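You operate a simulated robot arm through the tools that you are given. There is no shell and no other tool. Be economical: measure what you need, move in short steps, check, and stop when the job is done.

You run a simulated robot arm. Do the job below in one go: nothing can be reset, and whatever is moved stays where it is left.

JOB
Run the felt strip in at stitch 2, blue band under the foot.
Fine: foot down, machine off at the end.

The check looks at the end state, three seconds after you hand in, the way a careful person would. Anything else that was tipped, shoved, dropped, spilled or broken makes it a failure.

ROBOT AND FRAMES
A 7-joint arm with a two-finger parallel gripper, fixed in place. Base frame: the origin is at the foot of the arm, x ahead of it, y to its left, z up. Lengths are in cm, angles in degrees, forces in N, time in s.
With the tool pointing down near the work surface it reaches from about 48 to 92 cm from the base axis. Its first joint turns from -115.0 to 115.0 degrees. Payload 3.91 kg.
The tool frame sits at the grasp point between the pads (the TCP): z along the fingers, y along the line on which they close. The tips reach 3 cm beyond it. The gripper opens to 11 cm. The fingers are 2 cm wide and 1 cm thick; the gripper's body (4.8 by 11.2 cm) begins 5.5 cm behind the TCP.
Orientation is that of the tool frame in the base frame, as [roll, pitch, yaw] about the fixed x, y, z axes, in that order (R = Rz(yaw) Ry(pitch) Rx(roll)). With the fingers straight down and closing along the base's y, the tool's x points along the base's -x, its y along +y and its z along -z.

CONTROLS
- The arm moves only by the tool send_rows. Its argument "series" is a list of rows, each a list of 3 entries, a list of its own where there are three numbers: the shift along the tool's x, y, z in units of 40 mm (1.0 is 40 mm), then the turn, a rotation vector about the tool's x, y, z in units of 5 degrees (1.0 is 5 degrees), then the finger opening in cm, from 0 to 11. In form: [[[tx, ty, tz], [wx, wy, wz], jaw], ...]. A call has 1 to 8 rows; each row shifts and turns the commanded pose from where the row before left it, along the tool's axes as they then stand. A call with a number of a shift or a turn outside -1 to 1 is refused whole. Rows are played at 5 a second. More than 5 cm and 8.6 degrees between two rows, or a gripper value outside its range, and nothing of the call is played. A pose out of reach is approached as far as the arm can. The call stops where the force on the tool passes 70 N (or 10 N more than at its start, if that is more) or the arm is blocked; 0.2 s more then pass. Each finger travels about 15.3 cm/s and halts on what it meets, pressing with about 41 N; the grip force reading is that of the motor and also rises with nothing between the fingers. The clock runs only during rows and for 0.2 s after the last one: add rows that do not move to give the fingers time. The reply holds the time, the measured pose of the TCP, the force on the tool along the base axes, the opening and the grip force, in the units named above and with some noise, and new pictures: "pictures" is both (left out), scene, wrist or none.
- Cameras (640 x 400 px; columns grow to the right, rows downward): "scene" is fixed at [22.05, -49.98, 138.5]; the picture's right is [0.78, -0.63, 0.00], its down [-0.18, -0.23, -0.96] and it looks along [0.60, 0.74, -0.29] (base axes); focal length 316 px, centre (320, 200). "wrist" rides on the gripper at [7.2, 1.7, -10.3] in the tool frame; the picture's right is [-0.23, 0.97, 0.00], its down [-0.76, -0.18, -0.62] and it looks along [-0.61, -0.14, 0.78] (tool axes); focal length 222 px, centre (320, 200). There is no depth. A picture from a camera that has moved, and an enlarged one, comes with that camera's place and axes in the base frame and with its lens.
- slide_trunk(by): slides the trunk up (or, below 0, down) by that many cm; the arm rides with it, the base frame stays. It gives what a move gives, with no picture.
- inspect(camera, box): a new picture of the part [left, top, right, bottom] of that camera's present view, enlarged. It takes no simulated time.
- hand_in(): hands the job in; it is judged then, once.

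Go step by step. Nothing tells you positions but the pictures and the camera data: compare them with the known pose of the tool, close in by small moves and look again before you grip or let go. The budget is 120 turns and 170 pictures, counting those below and the enlarged ones. Unless the task says otherwise, let go and move clear before handing in, and close with one line.

The tools are called after ">>>" as name(argument=value, ...) on one line, values as JSON. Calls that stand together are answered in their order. send_rows: Moves the arm, as the interface text tells. Its arguments: {"type":"object","properties":{"series":{"type":"array","items":{"type":"array"}},"pictures":{"type":"string","enum":["both","scene","wrist","none"]}},"required":["series"]} The other tools are called the same way: slide_trunk (by) slides the trunk up or down; inspect (camera, box) takes an enlarged picture of a part of a camera's view; hand_in () hands the job in.

At the start:

```text
time: 0.0
tcp_pos: [52.19, 16.86, 121.71]
ee_rot: [180.0, 0.0, -180.0]
contact_force: [-0.7, -0.4, -0.5]
gripper_width: 10.99
grasp_force: 0.0
trunk travel left (down, up): [-70.0, 29.0]
```

scene: 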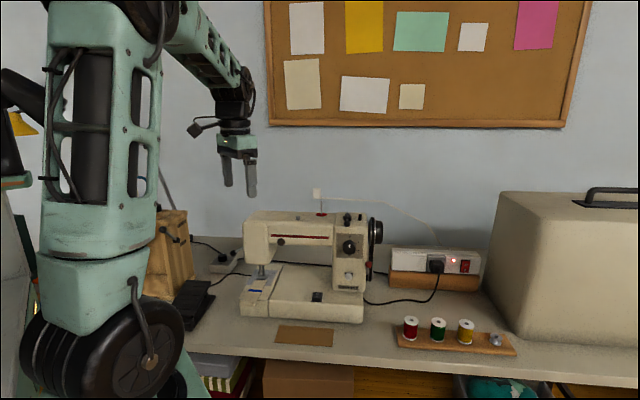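
wrist: 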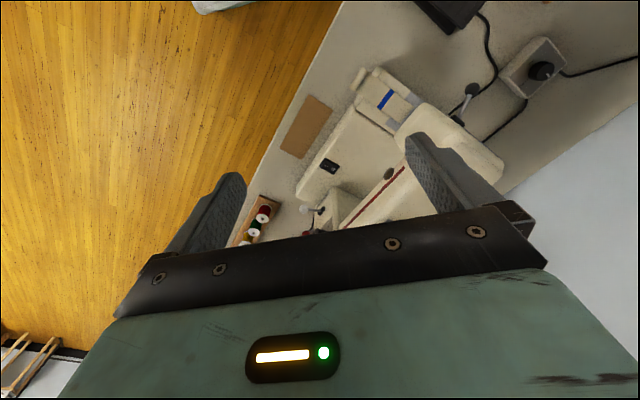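

I see a sewing machine on the bench, with what look like a foot pedal, a power strip with switch, and a strip near the needle. I'll enlarge the machine first.

>>> inspect(camera="scene", box=[230, 190, 390, 290])

>>> inspect(camera="scene", box=[150, 240, 390, 390])

>>> inspect(camera="wrist", box=[260, 40, 500, 190])

>>> inspect(camera="scene", box=[380, 230, 540, 330])

```text
4.00 times, centred on (310, 240) of scene
camera zoom: at [22.05, -49.98, 138.5], right [0.78, -0.63, 0.0], down [-0.18, -0.23, -0.96], along [0.6, 0.74, -0.29], focal length 1265 px, centre (360, 40)
```

zoom: 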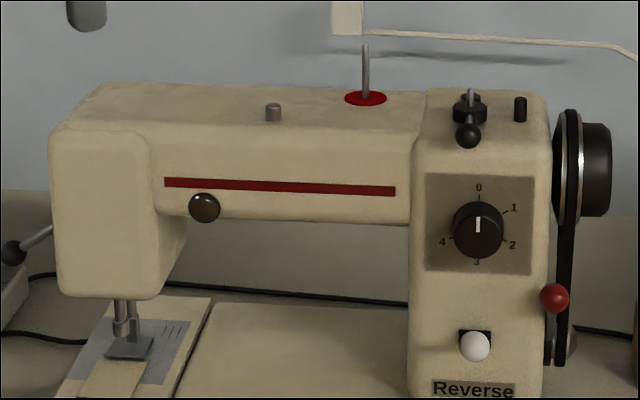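

```text
2.67 times, centred on (270, 315) of scene
camera zoom: at [22.05, -49.98, 138.5], right [0.78, -0.63, 0.0], down [-0.18, -0.23, -0.96], along [0.6, 0.74, -0.29], focal length 843 px, centre (453, -107)
```

zoom: 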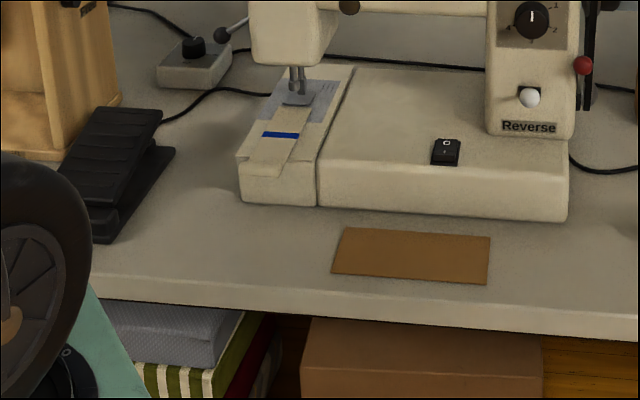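

```text
2.67 times, centred on (380, 115) of wrist
camera zoom: at [44.85, 18.59, 132.0], right [0.23, 0.97, 0.0], down [0.76, -0.18, 0.62], along [0.61, -0.14, -0.78], focal length 592 px, centre (160, 427)
```

zoom: 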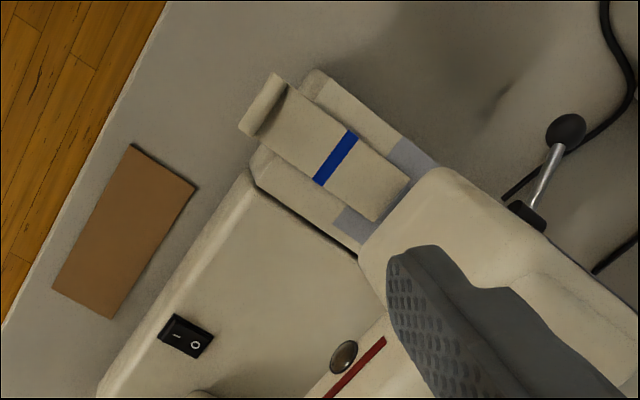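

```text
4.00 times, centred on (460, 280) of scene
camera zoom: at [22.05, -49.98, 138.5], right [0.78, -0.63, 0.0], down [-0.18, -0.23, -0.96], along [0.6, 0.74, -0.29], focal length 1265 px, centre (-240, -120)
```

zoom: 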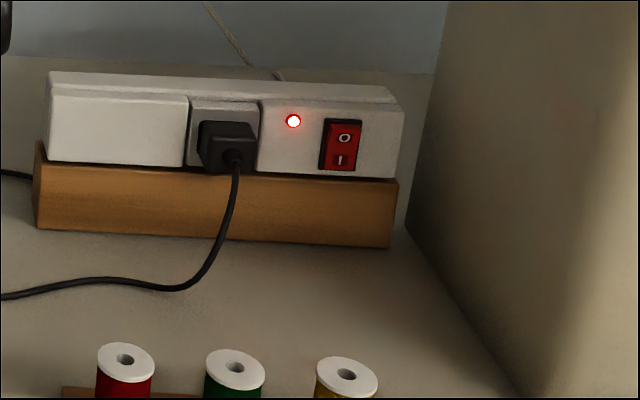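

I can see the rocker switch on the bed, a dial 0–4 (now at 0), a pedal, a small box with a knob, and what may be a presser lever behind the head. Positions from the two cameras don't agree well, so I'll shift sideways and triangulate with the wrist camera.

>>> send_rows(series=[[[0, 1, 0], [0, 0, 0], 11], [[0, 1, 0], [0, 0, 0], 11], [[0, 1, 0], [0, 0, 0], 11], [[0, 0, 0], [0, 0, 0], 11]])

```text
time: 1.0
tcp_pos: [52.21, 29.01, 121.61]
ee_rot: [180.0, 0.1, 179.9]
contact_force: [0.0, -0.1, 0.2]
gripper_width: 11.01
grasp_force: 0.0
trunk travel left (down, up): [-70.0, 29.0]
camera wrist: at [44.85, 30.67, 131.97], right [0.23, 0.97, 0.0], down [0.76, -0.18, 0.62], along [0.61, -0.14, -0.78], focal length 222 px, centre (320, 200)
```

scene: 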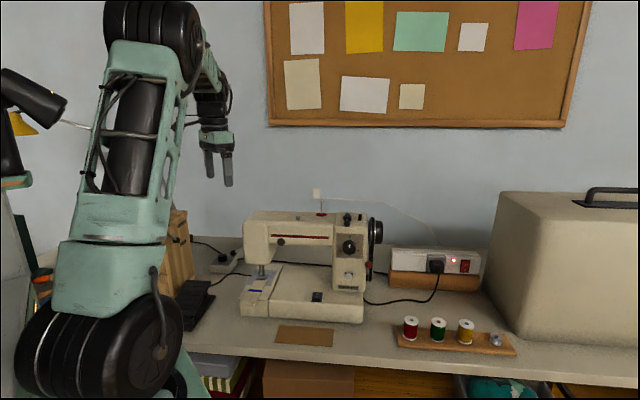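
wrist: 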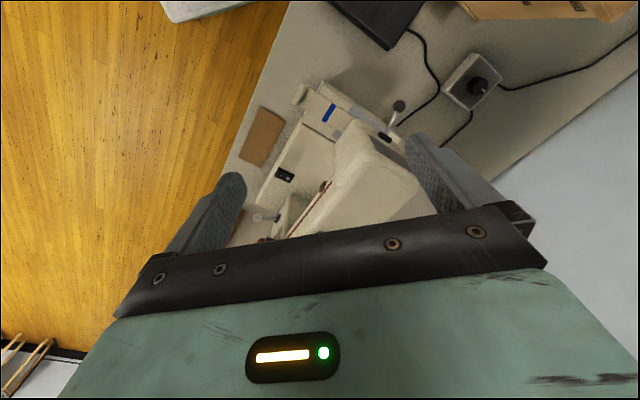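

Parallax puts the tabletop near z≈75.5 and the machine's bed near 82.6–83: the rocker is around (72.7, 14.6), the blue band (60, 28.6), the foot (65, 33). Next I'll look closely at the pedal, the box and the rear lever.

>>> inspect(camera="wrist", box=[240, 60, 400, 160])

>>> inspect(camera="wrist", box=[320, 0, 560, 150])

>>> inspect(camera="scene", box=[170, 220, 298, 300])

>>> inspect(camera="scene", box=[320, 200, 400, 250])

```text
4.00 times, centred on (320, 110) of wrist
camera zoom: at [44.85, 30.67, 131.97], right [0.23, 0.97, 0.0], down [0.76, -0.18, 0.62], along [0.61, -0.14, -0.78], focal length 888 px, centre (320, 560)
```

zoom: 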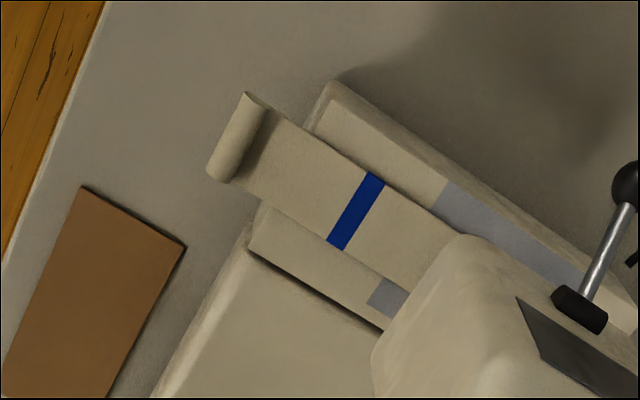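

```text
2.67 times, centred on (440, 75) of wrist
camera zoom: at [44.85, 30.67, 131.97], right [0.23, 0.97, 0.0], down [0.76, -0.18, 0.62], along [0.61, -0.14, -0.78], focal length 592 px, centre (0, 533)
```

zoom: 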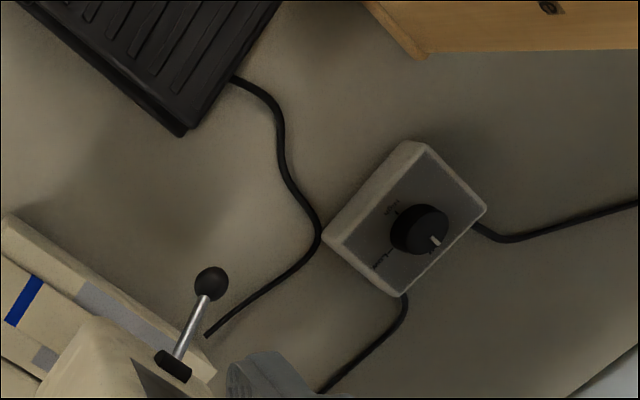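

```text
5.00 times, centred on (234, 260) of scene
camera zoom: at [22.05, -49.98, 138.5], right [0.78, -0.63, 0.0], down [-0.18, -0.23, -0.96], along [0.6, 0.74, -0.29], focal length 1581 px, centre (750, -100)
```

zoom: 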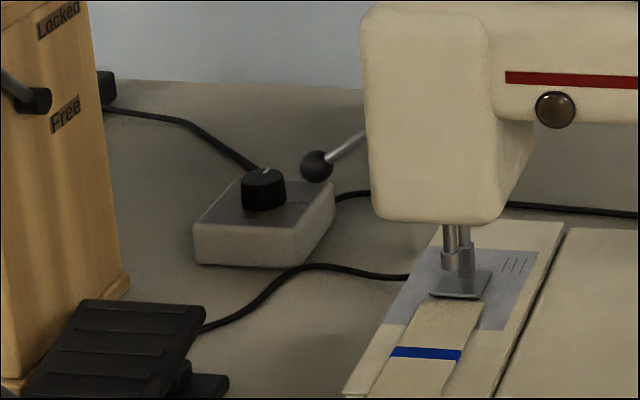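

```text
8.00 times, centred on (360, 225) of scene
camera zoom: at [22.05, -49.98, 138.5], right [0.78, -0.63, 0.0], down [-0.18, -0.23, -0.96], along [0.6, 0.74, -0.29], focal length 2530 px, centre (0, 0)
```

zoom: 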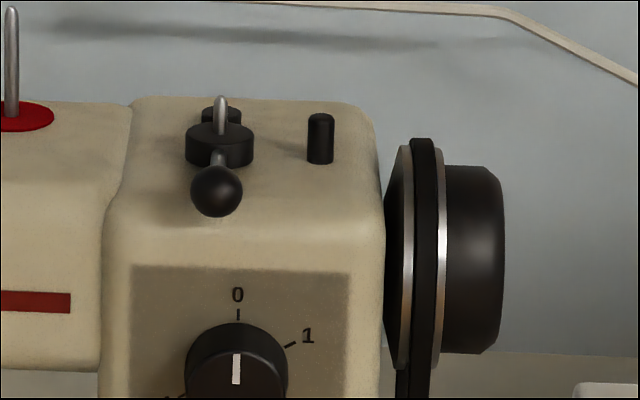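

>>> inspect(camera="scene", box=[240, 255, 288, 285])

>>> inspect(camera="wrist", box=[436, 40, 516, 120])

>>> inspect(camera="scene", box=[150, 200, 230, 250])

>>> inspect(camera="wrist", box=[460, 0, 640, 60])

```text
13.33 times, centred on (264, 270) of scene
camera zoom: at [22.05, -49.98, 138.5], right [0.78, -0.63, 0.0], down [-0.18, -0.23, -0.96], along [0.6, 0.74, -0.29], focal length 4217 px, centre (1067, -733)
```

zoom: 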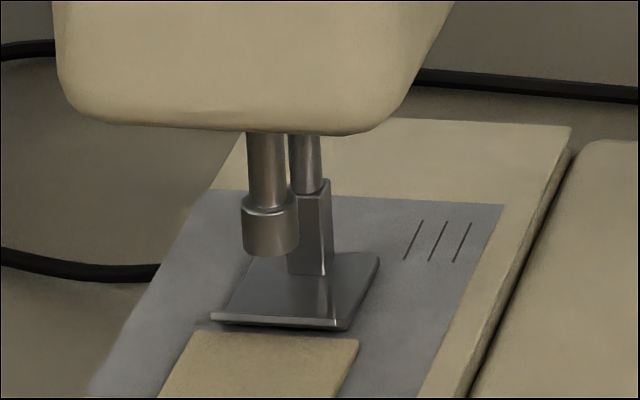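

```text
5.00 times, centred on (476, 80) of wrist
camera zoom: at [44.85, 30.67, 131.97], right [0.23, 0.97, 0.0], down [0.76, -0.18, 0.62], along [0.61, -0.14, -0.78], focal length 1111 px, centre (-460, 800)
```

zoom: 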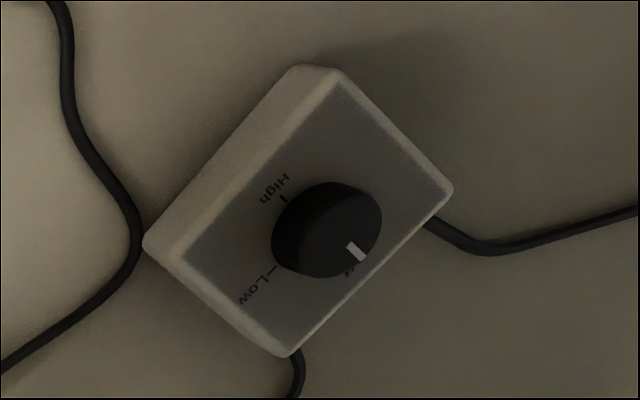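

```text
8.00 times, centred on (190, 225) of scene
camera zoom: at [22.05, -49.98, 138.5], right [0.78, -0.63, 0.0], down [-0.18, -0.23, -0.96], along [0.6, 0.74, -0.29], focal length 2530 px, centre (1360, 0)
```

zoom: 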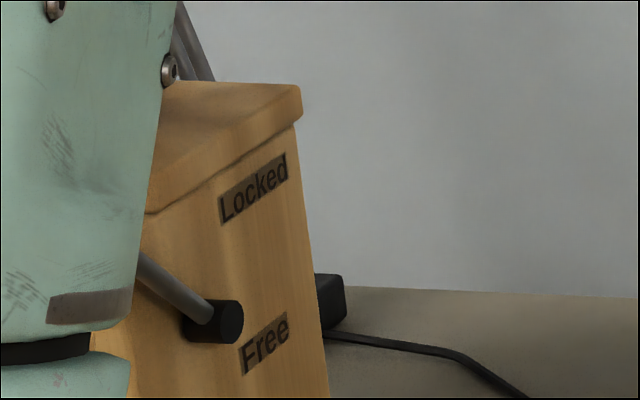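

```text
3.56 times, centred on (550, 30) of wrist
camera zoom: at [44.85, 30.67, 131.97], right [0.23, 0.97, 0.0], down [0.76, -0.18, 0.62], along [0.61, -0.14, -0.78], focal length 790 px, centre (-498, 804)
```

zoom: 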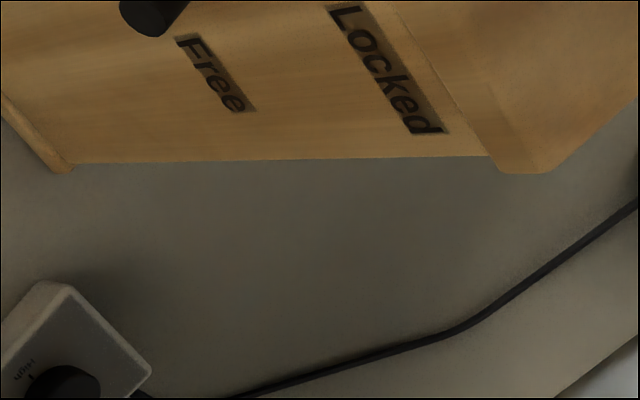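

>>> inspect(camera="scene", box=[252, 264, 276, 284])

>>> inspect(camera="scene", box=[300, 285, 332, 305])

>>> inspect(camera="scene", box=[330, 230, 394, 290])

```text
16.00 times, centred on (264, 274) of scene
camera zoom: at [22.05, -49.98, 138.5], right [0.78, -0.63, 0.0], down [-0.18, -0.23, -0.96], along [0.6, 0.74, -0.29], focal length 5060 px, centre (1216, -984)
```

zoom: 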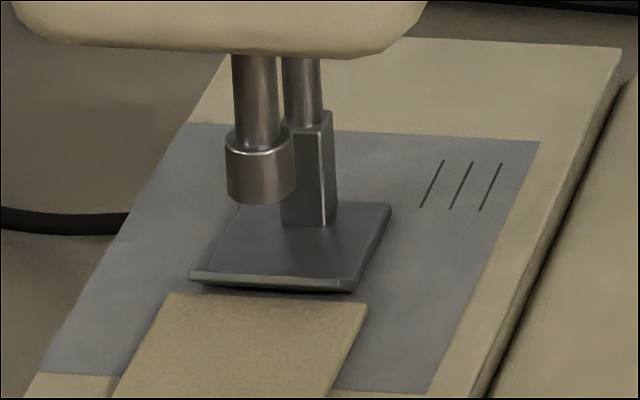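

```text
16.00 times, centred on (316, 295) of scene
camera zoom: at [22.05, -49.98, 138.5], right [0.78, -0.63, 0.0], down [-0.18, -0.23, -0.96], along [0.6, 0.74, -0.29], focal length 5060 px, centre (384, -1320)
```

zoom: 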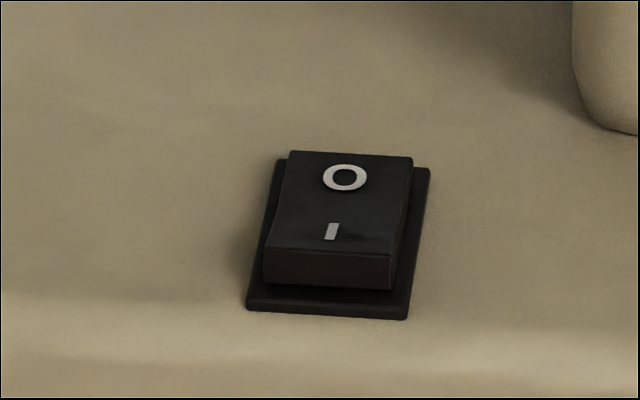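

```text
6.67 times, centred on (362, 260) of scene
camera zoom: at [22.05, -49.98, 138.5], right [0.78, -0.63, 0.0], down [-0.18, -0.23, -0.96], along [0.6, 0.74, -0.29], focal length 2108 px, centre (40, -200)
```

zoom: 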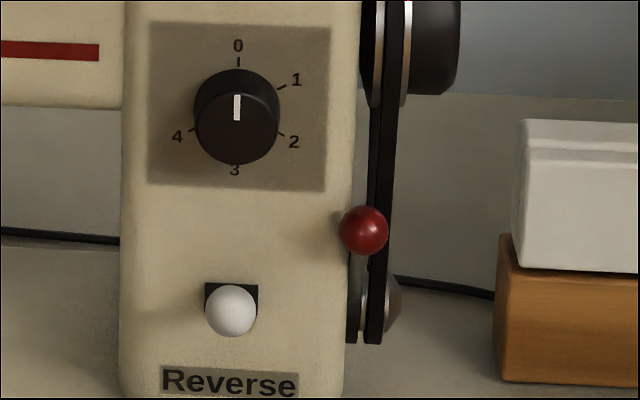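

The rocker is off (O side down), the dial is at 0, and the foot looks raised just ahead of the felt's end. The machine sits at about 45° yaw. I'll turn the wrist so the camera looks along the feed direction.

>>> send_rows(series=[[[0, -1, 0], [0, 0, -1], 11], [[0, 0, 0], [0, 0, -1], 11], [[0, 0, 0], [0, 0, -1], 11], [[0, 0, 0], [0, 0, -1], 11], [[0, 0, 0], [0, 0, -1], 11], [[0, 0, 0], [0, 0, -1], 11]], pictures="none")

>>> send_rows(series=[[[0, 0, 0], [0, 0, -1], 11], [[0, 0, 0], [0, 0, -1], 11], [[0, 0, 0], [0, 0, -1], 11], [[0.5, 0, 0.5], [0, 0, 0], 11], [[0.5, 0, 1], [0, 0, 0], 11], [[0.5, 0, 1], [0, 0, 0], 11], [[0, 0, 0], [0, 0, 0], 11]])

```text
time: 2.4
tcp_pos: [52.25, 24.91, 121.77]
ee_rot: [-180.0, 0.0, -150.0]
contact_force: [-1.0, 0.0, -0.4]
gripper_width: 10.99
grasp_force: 0.1
trunk travel left (down, up): [-70.0, 29.0]
```

```text
time: 4.0
tcp_pos: [47.86, 20.73, 111.6]
ee_rot: [180.0, -0.1, -134.9]
contact_force: [0.1, -0.2, 0.0]
gripper_width: 11.0
grasp_force: 0.0
trunk travel left (down, up): [-70.0, 29.0]
camera wrist: at [41.51, 16.77, 121.89], right [-0.53, 0.85, 0.0], down [0.66, 0.41, 0.62], along [0.53, 0.33, -0.78], focal length 222 px, centre (320, 200)
```

scene: 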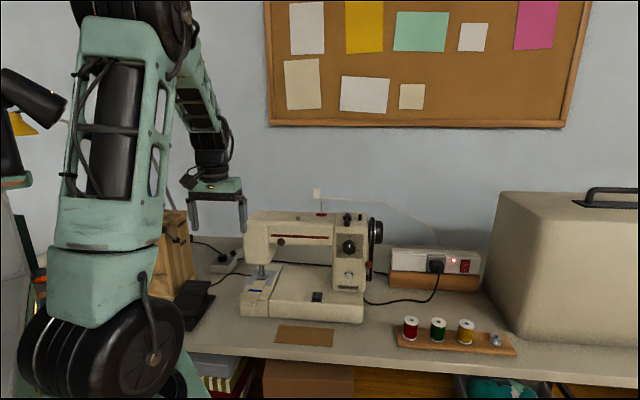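
wrist: 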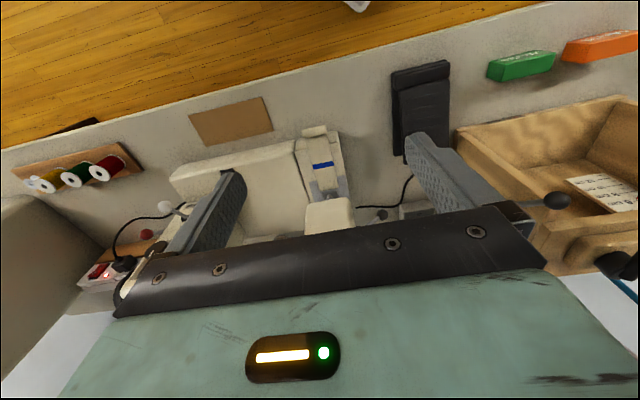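

There's an open wooden crate with a note in it, plus small labelled green and orange items. I'll read those.

>>> inspect(camera="wrist", box=[540, 150, 640, 230])

>>> inspect(camera="wrist", box=[270, 110, 390, 230])

>>> inspect(camera="wrist", box=[380, 50, 640, 220])

```text
5.00 times, centred on (590, 190) of wrist
camera zoom: at [41.51, 16.77, 121.89], right [-0.53, 0.85, 0.0], down [0.66, 0.41, 0.62], along [0.53, 0.33, -0.78], focal length 1111 px, centre (-1030, 250)
```

zoom: 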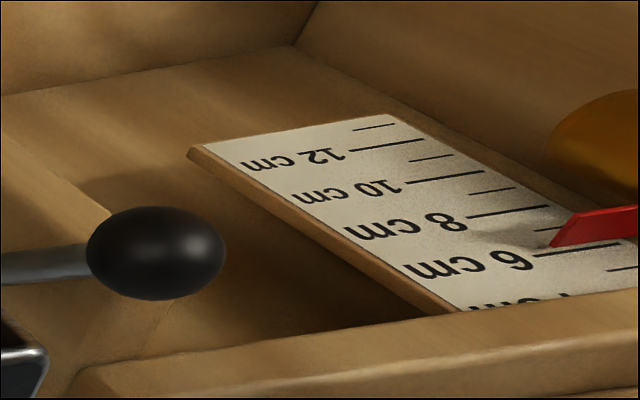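

```text
3.33 times, centred on (330, 170) of wrist
camera zoom: at [41.51, 16.77, 121.89], right [-0.53, 0.85, 0.0], down [0.66, 0.41, 0.62], along [0.53, 0.33, -0.78], focal length 740 px, centre (287, 300)
```

zoom: 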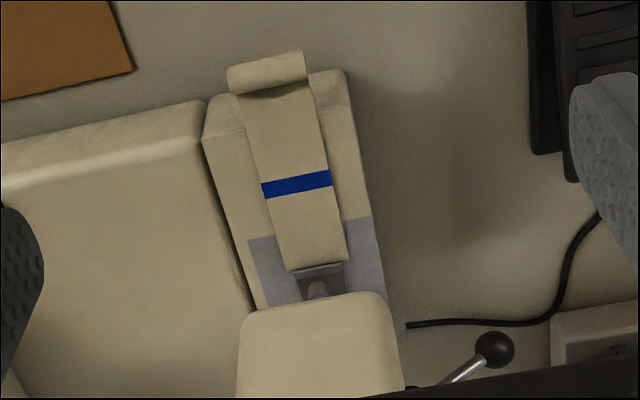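

```text
2.35 times, centred on (510, 135) of wrist
camera zoom: at [41.51, 16.77, 121.89], right [-0.53, 0.85, 0.0], down [0.66, 0.41, 0.62], along [0.53, 0.33, -0.78], focal length 523 px, centre (-127, 353)
```

zoom: 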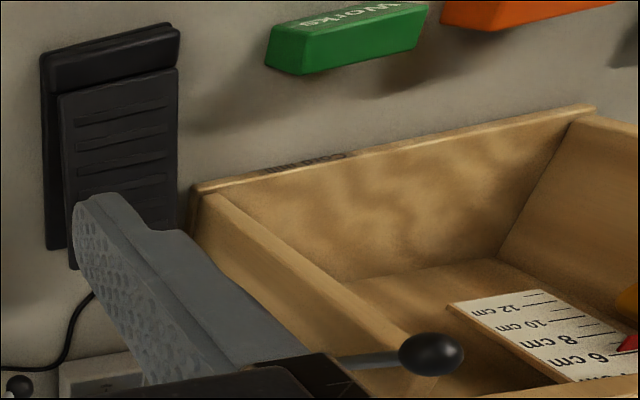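

The crate's gauge is a separate thing that I'll leave alone. I need to see the presser lever's label plate on the head's left end, so I'm moving high over to the left and turning the camera towards it.

>>> send_rows(series=[[[0, 0, -0.35], [0, 0, 1], 11], [[0, 0, -0.35], [0, 0, 1], 11], [[0, 0, -0.35], [0, 0, 1], 11], [[0, 0, -0.3], [0, 0, 1], 11], [[0, 0, -0.3], [0, 0, 1], 11], [[0, 0, -0.3], [0, 0, 1], 11], [[0, 0, -0.2], [0, 0, 1], 11], [[0, 0, 0], [0, 0, 1], 11]], pictures="none")

>>> send_rows(series=[[[0.2, 0.95, 0], [0, 0, 1], 11], [[0.2, 0.95, 0], [0, 0, 1], 11], [[0.3, 0.95, 0], [0, 0, 1], 11], [[0.3, 0.95, 0], [0, 0, 1], 11], [[0.3, 0.95, 0], [0, 0, 1], 11], [[0.3, 0.95, 0], [0, 0, 1], 11], [[0.3, 0.95, 0], [0, 0, 1], 11], [[0, 0, 0], [0, 0, 1], 11]])

```text
time: 5.8
tcp_pos: [47.81, 20.58, 120.39]
ee_rot: [-179.9, 0.0, -175.1]
contact_force: [-0.4, 0.0, 0.1]
gripper_width: 10.99
grasp_force: 0.1
trunk travel left (down, up): [-70.0, 29.0]
```

```text
time: 7.6
tcp_pos: [45.16, 48.0, 120.27]
ee_rot: [-179.9, 0.0, 144.9]
contact_force: [0.1, -0.3, -0.6]
gripper_width: 10.99
grasp_force: 0.1
trunk travel left (down, up): [-70.0, 29.0]
camera wrist: at [40.08, 53.47, 130.56], right [0.75, 0.67, 0.0], down [0.52, -0.58, 0.62], along [0.42, -0.47, -0.78], focal length 222 px, centre (320, 200)
```

scene: 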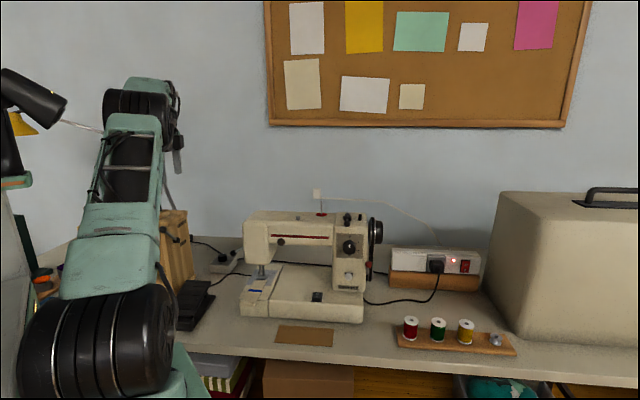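
wrist: 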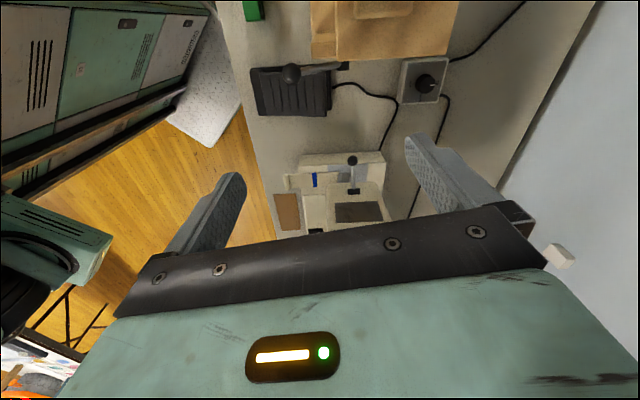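

>>> inspect(camera="wrist", box=[270, 140, 400, 240])

>>> inspect(camera="wrist", box=[230, 0, 470, 150])

```text
4.00 times, centred on (335, 190) of wrist
camera zoom: at [40.08, 53.47, 130.56], right [0.75, 0.67, 0.0], down [0.52, -0.58, 0.62], along [0.42, -0.47, -0.78], focal length 888 px, centre (260, 240)
```

zoom: 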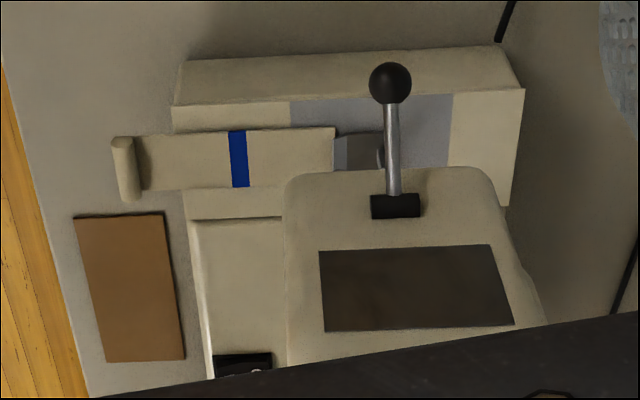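

```text
2.67 times, centred on (350, 75) of wrist
camera zoom: at [40.08, 53.47, 130.56], right [0.75, 0.67, 0.0], down [0.52, -0.58, 0.62], along [0.42, -0.47, -0.78], focal length 592 px, centre (240, 533)
```

zoom: 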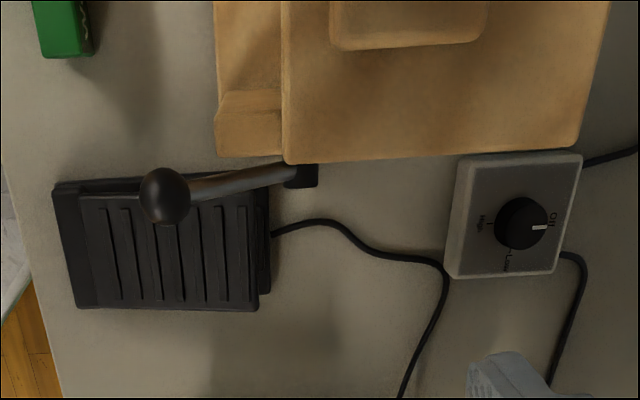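

>>> inspect(camera="scene", box=[259, 272, 273, 280])

>>> inspect(camera="wrist", box=[320, 150, 380, 190])

```text
16.00 times, centred on (266, 276) of scene
camera zoom: at [22.05, -49.98, 138.5], right [0.78, -0.63, 0.0], down [-0.18, -0.23, -0.96], along [0.6, 0.74, -0.29], focal length 5060 px, centre (1184, -1016)
```

zoom: 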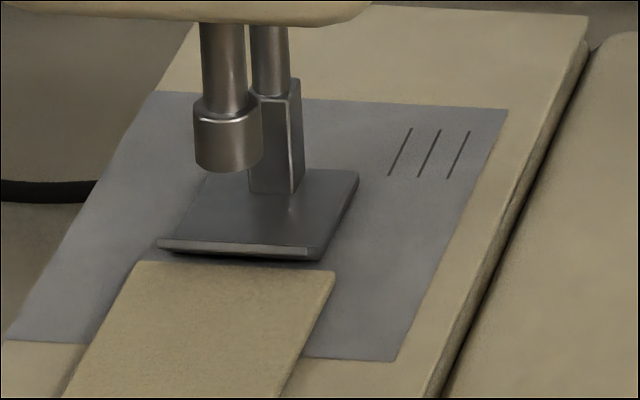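

```text
10.00 times, centred on (350, 170) of wrist
camera zoom: at [40.08, 53.47, 130.56], right [0.75, 0.67, 0.0], down [0.52, -0.58, 0.62], along [0.42, -0.47, -0.78], focal length 2221 px, centre (20, 500)
```

zoom: 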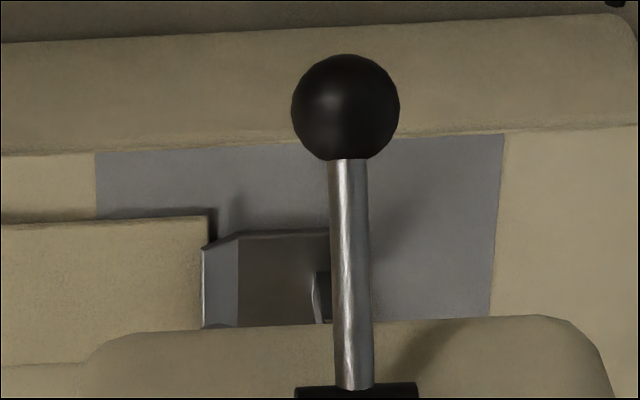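

The foot looks already low, with the felt's end just touching its toe. The lever ball is at about (59.5, 41.7, 91). I'll go above it and align so the fingers close along the feed direction.

>>> send_rows(series=[[[0, 0, 0], [0, 0, 1], 6], [[0, 0, 0], [0, 0, 1], 6], [[-0.91, 0.354, 0], [0, 0, 0], 6], [[-0.91, 0.354, 0], [0, 0, 0], 6], [[-0.91, 0.354, 0], [0, 0, 0], 6], [[-0.91, 0.354, 0], [0, 0, 0], 6], [[0, 0, 0.5], [0, 0, 0], 6], [[0, 0, 0], [0, 0, 0], 6]], pictures="none")

>>> send_rows(series=[[[0, 0, 1], [0, 0, 0], 6], [[0, 0, 1], [0, 0, 0], 6], [[0, 0, 1], [0, 0, 0], 6], [[0, 0, 1], [0, 0, 0], 6], [[0, 0, 0], [0, 0, 0], 6]])

```text
time: 9.4
tcp_pos: [59.62, 41.81, 118.37]
ee_rot: [-180.0, 0.0, 134.9]
contact_force: [-0.9, -0.1, 0.2]
gripper_width: 6.0
grasp_force: 0.1
trunk travel left (down, up): [-70.0, 29.0]
```

```text
time: 10.6
tcp_pos: [59.38, 41.73, 102.22]
ee_rot: [179.9, 0.0, 135.1]
contact_force: [-1.4, -0.5, -0.4]
gripper_width: 5.99
grasp_force: 0.0
trunk travel left (down, up): [-70.0, 29.0]
camera wrist: at [55.36, 47.98, 112.53], right [0.85, 0.53, 0.0], down [0.41, -0.66, 0.62], along [0.33, -0.53, -0.78], focal length 222 px, centre (320, 200)
```

scene: 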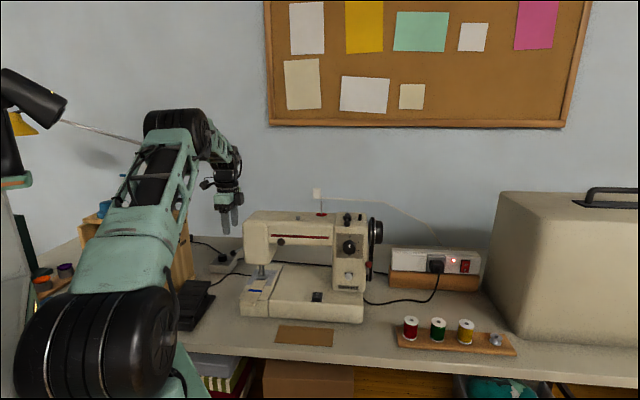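
wrist: 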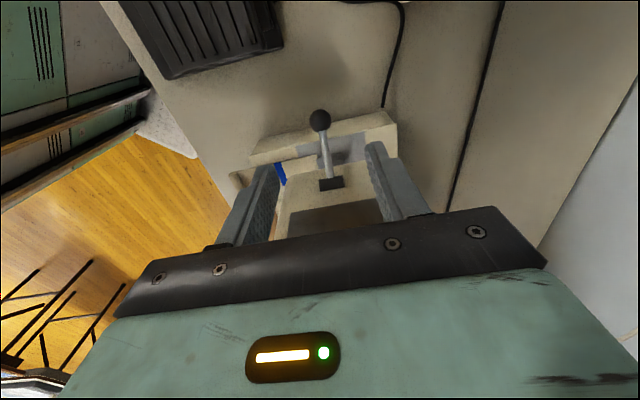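

Ball measured again at (59.3, 41.7, 91). Descending with the fingers straddling it.

>>> send_rows(series=[[[0, 0, 1], [0, 0, 0], 6], [[0, 0, 1], [0, 0, 0], 6], [[0, 0, 0.7], [0, 0, 0], 6], [[0, 0, 0], [0, 0, 0], 6]])

>>> inspect(camera="scene", box=[200, 210, 296, 270])

```text
time: 11.6
tcp_pos: [59.39, 41.57, 91.43]
ee_rot: [-180.0, 0.0, 135.0]
contact_force: [-1.0, 0.2, -0.6]
gripper_width: 5.98
grasp_force: 0.1
trunk travel left (down, up): [-70.0, 29.0]
camera wrist: at [55.34, 47.94, 101.77], right [0.85, 0.53, 0.0], down [0.41, -0.66, 0.62], along [0.33, -0.53, -0.78], focal length 222 px, centre (320, 200)
```

scene: 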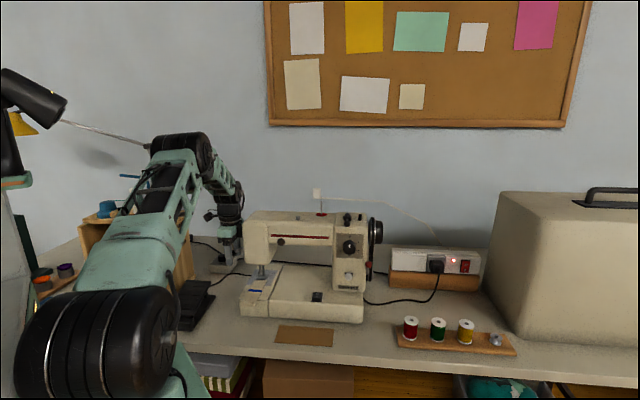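
wrist: 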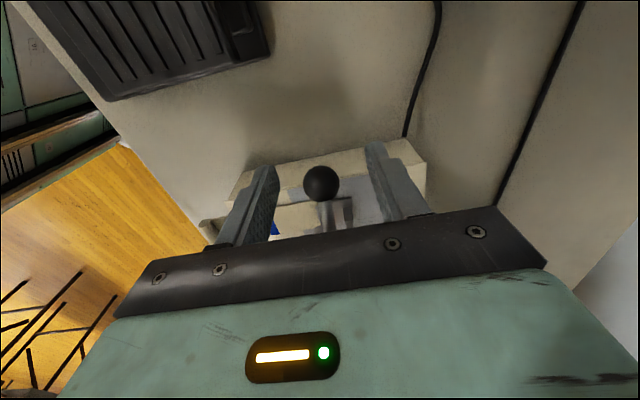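

```text
6.67 times, centred on (248, 240) of scene
camera zoom: at [22.05, -49.98, 138.5], right [0.78, -0.63, 0.0], down [-0.18, -0.23, -0.96], along [0.6, 0.74, -0.29], focal length 2108 px, centre (800, -67)
```

zoom: 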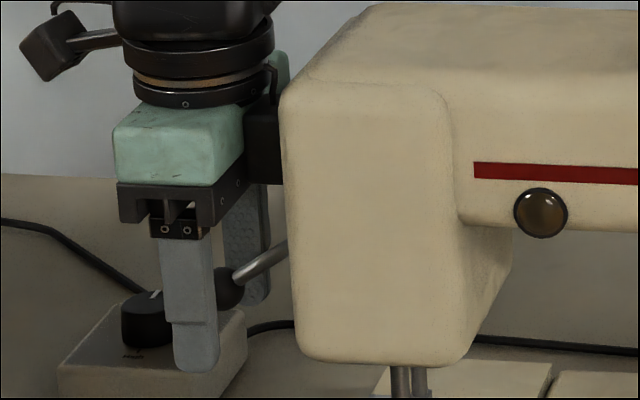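

The ball sits between the fingers. I'll close and lift gently along the arc to find which way the foot moves.

>>> send_rows(series=[[[0, 0, 0], [0, 0, 0], 1.5], [[0, 0, 0], [0, 0, 0], 1.5], [[0, 0, 0], [0, 0, 0], 1.5]], pictures="none")

>>> send_rows(series=[[[0.06, 0, -0.12], [0, 0, 0], 1.5], [[0.06, 0, -0.12], [0, 0, 0], 1.5], [[0.06, 0, -0.12], [0, 0, 0], 1.5], [[0, 0, 0], [0, 0, 0], 1.5]])

>>> inspect(camera="scene", box=[250, 260, 282, 280])

```text
time: 12.4
tcp_pos: [59.34, 41.66, 91.44]
ee_rot: [180.0, -0.1, 134.9]
contact_force: [4.5, 5.5, -2.8]
gripper_width: 2.1
grasp_force: 45.0
trunk travel left (down, up): [-70.0, 29.0]
```

```text
time: 13.4
tcp_pos: [58.95, 42.15, 92.91]
ee_rot: [-180.0, 0.0, 135.0]
contact_force: [7.9, -1.0, -17.9]
gripper_width: 2.07
grasp_force: 45.1
trunk travel left (down, up): [-70.0, 29.0]
camera wrist: at [54.98, 48.45, 103.14], right [0.85, 0.53, 0.0], down [0.41, -0.66, 0.62], along [0.33, -0.53, -0.78], focal length 222 px, centre (320, 200)
```

scene: 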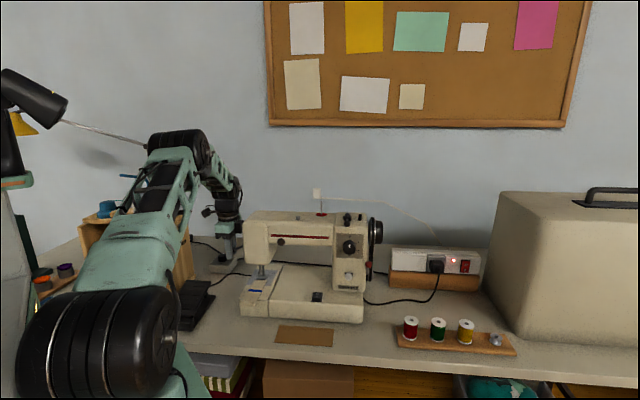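
wrist: 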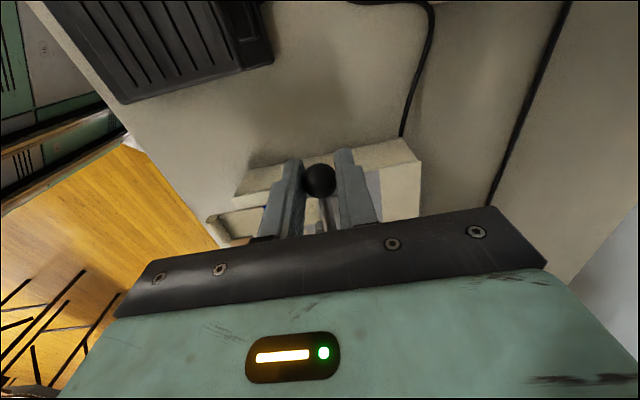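

```text
16.00 times, centred on (266, 270) of scene
camera zoom: at [22.05, -49.98, 138.5], right [0.78, -0.63, 0.0], down [-0.18, -0.23, -0.96], along [0.6, 0.74, -0.29], focal length 5060 px, centre (1184, -920)
```

zoom: 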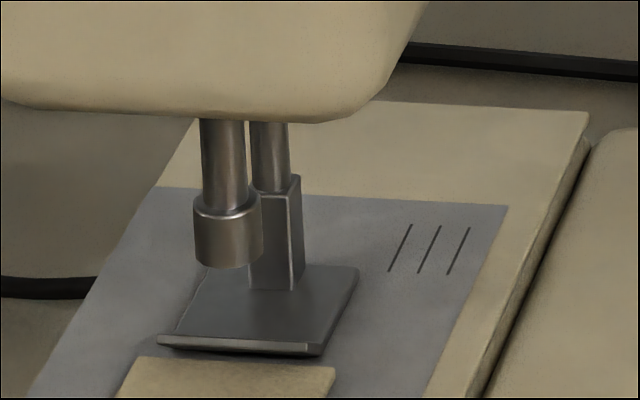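

The ball rose with the gripper but the foot hasn't moved yet; continuing the lift.

>>> send_rows(series=[[[0.03, 0, -0.12], [0, 0, 0], 1.5], [[0.02, 0, -0.12], [0, 0, 0], 1.5], [[0.01, 0, -0.12], [0, 0, 0], 1.5], [[0, 0, -0.12], [0, 0, 0], 1.5], [[0, 0, 0], [0, 0, 0], 1.5]], pictures="wrist")

>>> inspect(camera="scene", box=[250, 260, 282, 280])

>>> inspect(camera="scene", box=[200, 210, 296, 270])

```text
time: 14.6
tcp_pos: [58.55, 42.44, 94.83]
ee_rot: [-179.9, -0.1, 135.1]
contact_force: [-5.6, 5.0, -17.8]
gripper_width: 2.07
grasp_force: 44.9
trunk travel left (down, up): [-70.0, 29.0]
camera wrist: at [54.62, 48.77, 105.13], right [0.85, 0.53, 0.0], down [0.42, -0.66, 0.62], along [0.33, -0.53, -0.78], focal length 222 px, centre (320, 200)
```

wrist: 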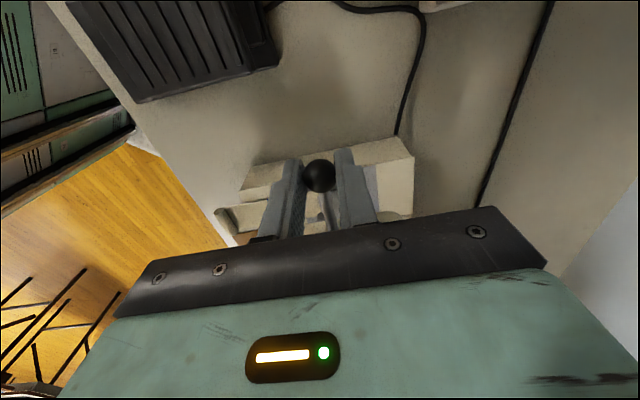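

```text
16.00 times, centred on (266, 270) of scene
camera zoom: at [22.05, -49.98, 138.5], right [0.78, -0.63, 0.0], down [-0.18, -0.23, -0.96], along [0.6, 0.74, -0.29], focal length 5060 px, centre (1184, -920)
```

zoom: 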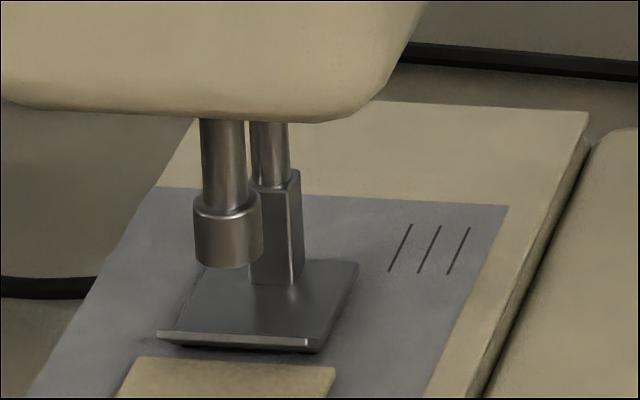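

```text
6.67 times, centred on (248, 240) of scene
camera zoom: at [22.05, -49.98, 138.5], right [0.78, -0.63, 0.0], down [-0.18, -0.23, -0.96], along [0.6, 0.74, -0.29], focal length 2108 px, centre (800, -67)
```

zoom: 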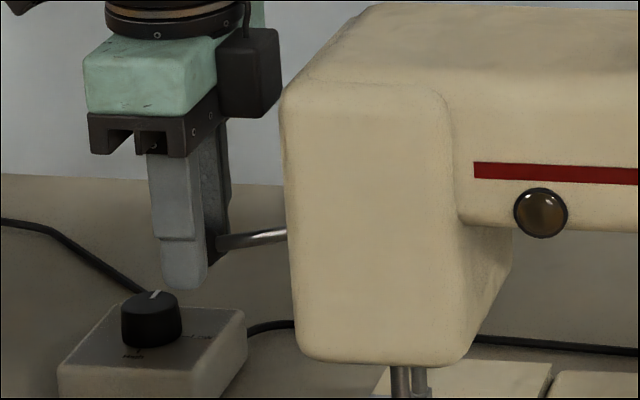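

The foot is starting to rise, so it was down, with the felt only touching its toe. I'll lift fully so the felt can be tucked under.

>>> send_rows(series=[[[-0.02, 0, -0.12], [0, 0, 0], 1.5], [[-0.03, 0, -0.12], [0, 0, 0], 1.5], [[-0.04, 0, -0.12], [0, 0, 0], 1.5], [[-0.05, 0, -0.12], [0, 0, 0], 1.5], [[-0.06, 0, -0.12], [0, 0, 0], 1.5], [[0, 0, 0], [0, 0, 0], 1.5]], pictures="wrist")

>>> inspect(camera="scene", box=[250, 260, 282, 280])

```text
time: 16.0
tcp_pos: [59.21, 42.08, 97.34]
ee_rot: [-180.0, -0.1, 135.1]
contact_force: [-18.3, 16.4, -10.4]
gripper_width: 2.07
grasp_force: 45.0
trunk travel left (down, up): [-70.0, 29.0]
camera wrist: at [55.13, 48.25, 107.61], right [0.85, 0.53, 0.0], down [0.42, -0.66, 0.62], along [0.33, -0.53, -0.78], focal length 222 px, centre (320, 200)
```

wrist: 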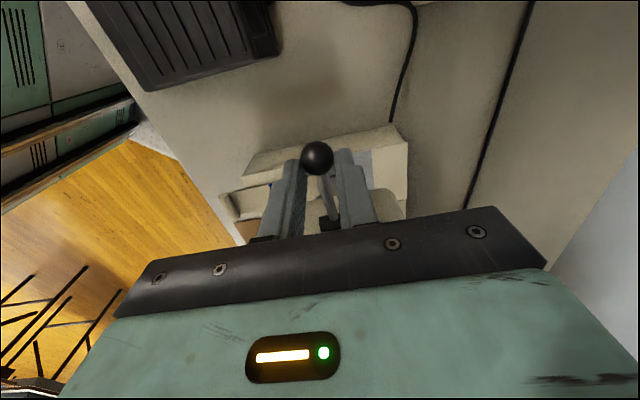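

```text
16.00 times, centred on (266, 270) of scene
camera zoom: at [22.05, -49.98, 138.5], right [0.78, -0.63, 0.0], down [-0.18, -0.23, -0.96], along [0.6, 0.74, -0.29], focal length 5060 px, centre (1184, -920)
```

zoom: 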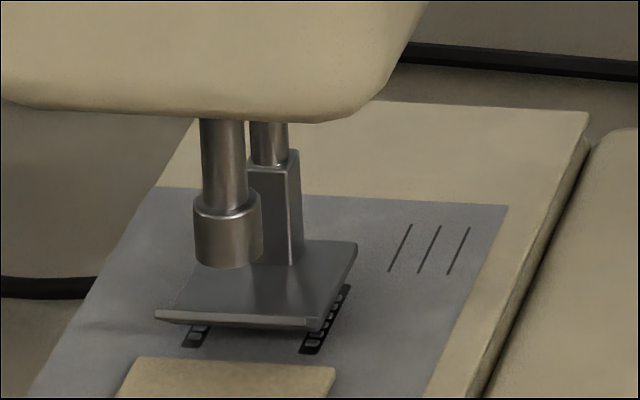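

The foot is now clearly up with the feed dogs showing, but the ball is slipping to the edge of the pads. I'll re-centre outward and lift a bit more.

>>> send_rows(series=[[[0, 0, 0], [0, 0, 0], 4], [[0, 0, 0], [0, 0, 0], 4]], pictures="wrist")

>>> inspect(camera="scene", box=[250, 260, 282, 280])

```text
time: 16.6
tcp_pos: [59.36, 41.67, 97.35]
ee_rot: [-179.9, 0.0, 134.9]
contact_force: [-0.2, -0.2, 0.2]
gripper_width: 4.01
grasp_force: 0.2
trunk travel left (down, up): [-70.0, 29.0]
camera wrist: at [55.44, 48.0, 107.58], right [0.85, 0.53, 0.0], down [0.41, -0.66, 0.62], along [0.33, -0.53, -0.78], focal length 222 px, centre (320, 200)
```

wrist: 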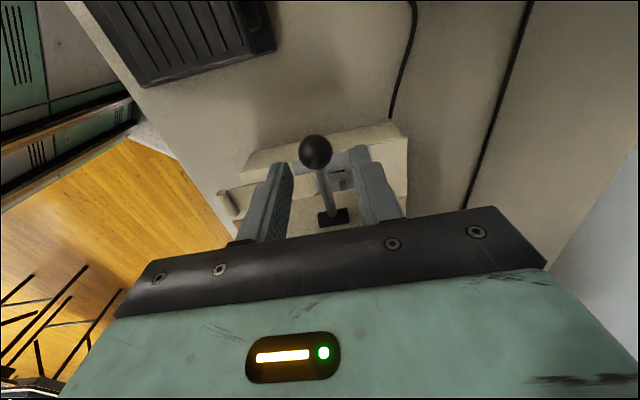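

```text
16.00 times, centred on (266, 270) of scene
camera zoom: at [22.05, -49.98, 138.5], right [0.78, -0.63, 0.0], down [-0.18, -0.23, -0.96], along [0.6, 0.74, -0.29], focal length 5060 px, centre (1184, -920)
```

zoom: 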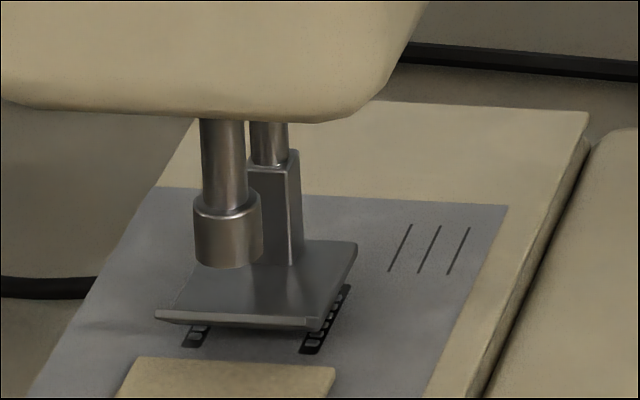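

The lever holds where it's left. I'll re-centre on the ball and lift a little more for clearance.

>>> send_rows(series=[[[0.42, -0.05, 0], [0, 0, 0], 4], [[0, 0, 0], [0, 0, 0], 1.5], [[0, 0, 0], [0, 0, 0], 1.5], [[-0.04, 0, -0.12], [0, 0, 0], 1.5], [[-0.05, 0, -0.12], [0, 0, 0], 1.5], [[-0.06, 0, -0.12], [0, 0, 0], 1.5], [[0, 0, 0], [0, 0, 0], 1.5]], pictures="wrist")

>>> inspect(camera="scene", box=[250, 260, 282, 280])

```text
time: 18.2
tcp_pos: [58.4, 42.82, 98.74]
ee_rot: [179.9, 0.0, 135.1]
contact_force: [4.9, 29.8, -13.1]
gripper_width: 2.04
grasp_force: 45.1
trunk travel left (down, up): [-70.0, 29.0]
camera wrist: at [54.36, 48.95, 108.99], right [0.85, 0.53, 0.0], down [0.41, -0.67, 0.62], along [0.33, -0.53, -0.78], focal length 222 px, centre (320, 200)
```

wrist: 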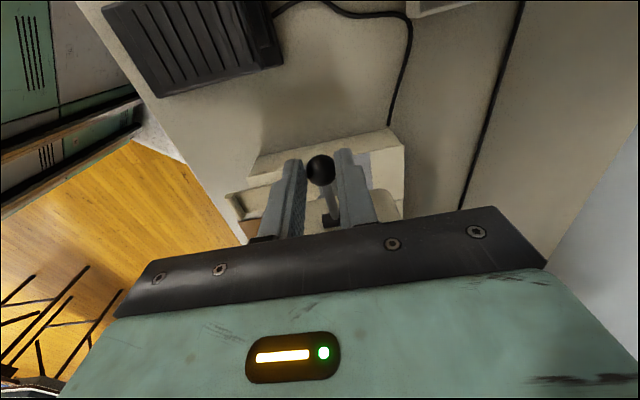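

```text
16.00 times, centred on (266, 270) of scene
camera zoom: at [22.05, -49.98, 138.5], right [0.78, -0.63, 0.0], down [-0.18, -0.23, -0.96], along [0.6, 0.74, -0.29], focal length 5060 px, centre (1184, -920)
```

zoom: 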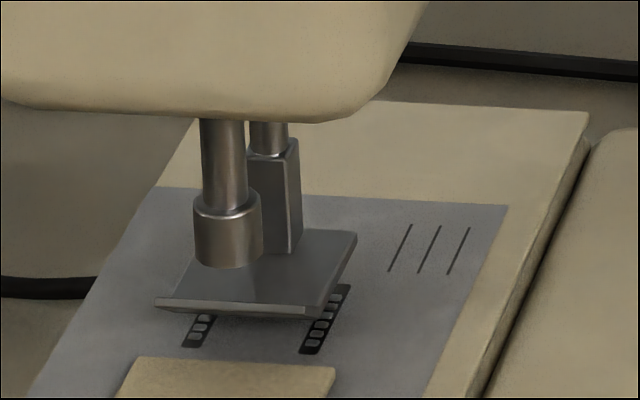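

The foot is up about 1 cm. I'll release, rise, and travel to behind the felt's rolled tail, turning the tool so the two fingers can push it squarely along the feed line.

>>> send_rows(series=[[[0, 0, 0], [0, 0, 0], 5], [[0, 0, 0], [0, 0, 0], 5], [[0, 0, -1], [0, 0, 0], 5], [[0, 0, -1], [0, 0, 0], 5], [[0, 0, -1], [0, 0, 0], 5], [[0, 0, -1], [0, 0, 0], 5], [[0, 0, -1], [0, 0, 0], 5], [[0, 0, 0], [0, 0, 0], 5]], pictures="none")

>>> send_rows(series=[[[-0.46, -0.87, 0], [0, 0, 0], 5], [[-0.46, -0.87, 0], [0, 0, 0], 5], [[-0.46, -0.87, 0], [0, 0, 0], 5], [[-0.46, -0.87, 0], [0, 0, 0], 5], [[-0.46, -0.87, 0], [0, 0, 0], 5], [[-0.46, -0.87, 0], [0, 0, 0], 5], [[0, 0, 0], [0, 0, -1], 4], [[0, 0, 0], [0, 0, -1], 4]], pictures="none")

>>> send_rows(series=[[[0, 0, 0], [0, 0, -1], 4], [[0, 0, 0], [0, 0, -1], 4], [[0, 0, 0], [0, 0, -1], 4], [[0, 0, 0], [0, 0, -1], 4], [[0, 0, 0], [0, 0, -1], 4], [[0, 0, 0], [0, 0, -1], 4], [[0, 0, 0], [0, 0, -1], 4], [[0, 0, 0], [0, 0, -1], 4]], pictures="none")

>>> send_rows(series=[[[0, 0, 0], [0, 0, -1], 4], [[0, 0, 0], [0, 0, -1], 4], [[0, 0, 0], [0, 0, -1], 4], [[0, 0, 0], [0, 0, -1], 4], [[0, 0, 0], [0, 0, -1], 4], [[0, 0, 0], [0, 0, -1], 4], [[0, 0, 0], [0, 0, -1], 4], [[0, 0, 0], [0, 0, -1], 4]])

```text
time: 20.0
tcp_pos: [58.39, 42.4, 118.78]
ee_rot: [179.9, 0.0, 135.0]
contact_force: [-0.5, 0.5, 0.0]
gripper_width: 5.01
grasp_force: 0.1
trunk travel left (down, up): [-70.0, 29.0]
```

```text
time: 21.8
tcp_pos: [51.5, 19.93, 118.67]
ee_rot: [180.0, 0.1, 145.1]
contact_force: [-0.5, -0.7, -0.1]
gripper_width: 3.98
grasp_force: 0.1
trunk travel left (down, up): [-70.0, 29.0]
```

```text
time: 23.6
tcp_pos: [51.42, 19.87, 118.67]
ee_rot: [180.0, -0.1, -175.0]
contact_force: [0.6, 0.5, -0.6]
gripper_width: 4.01
grasp_force: 0.1
trunk travel left (down, up): [-70.0, 29.0]
```

```text
time: 25.4
tcp_pos: [51.37, 19.87, 118.64]
ee_rot: [-180.0, 0.0, -134.8]
contact_force: [0.4, 0.4, 0.9]
gripper_width: 3.99
grasp_force: 0.0
trunk travel left (down, up): [-70.0, 29.0]
camera wrist: at [45.06, 15.86, 129.0], right [-0.53, 0.85, 0.0], down [0.66, 0.41, 0.62], along [0.53, 0.33, -0.78], focal length 222 px, centre (320, 200)
```

scene: 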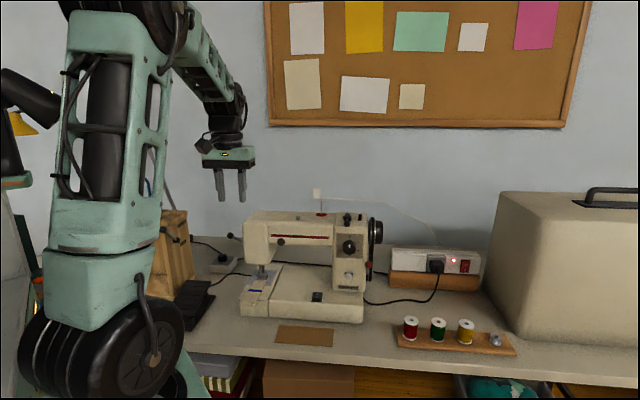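
wrist: 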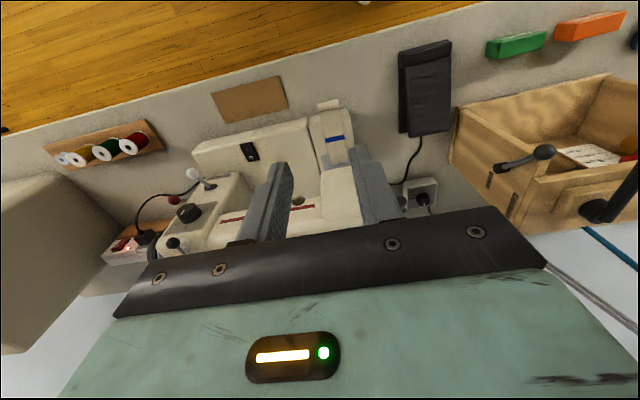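

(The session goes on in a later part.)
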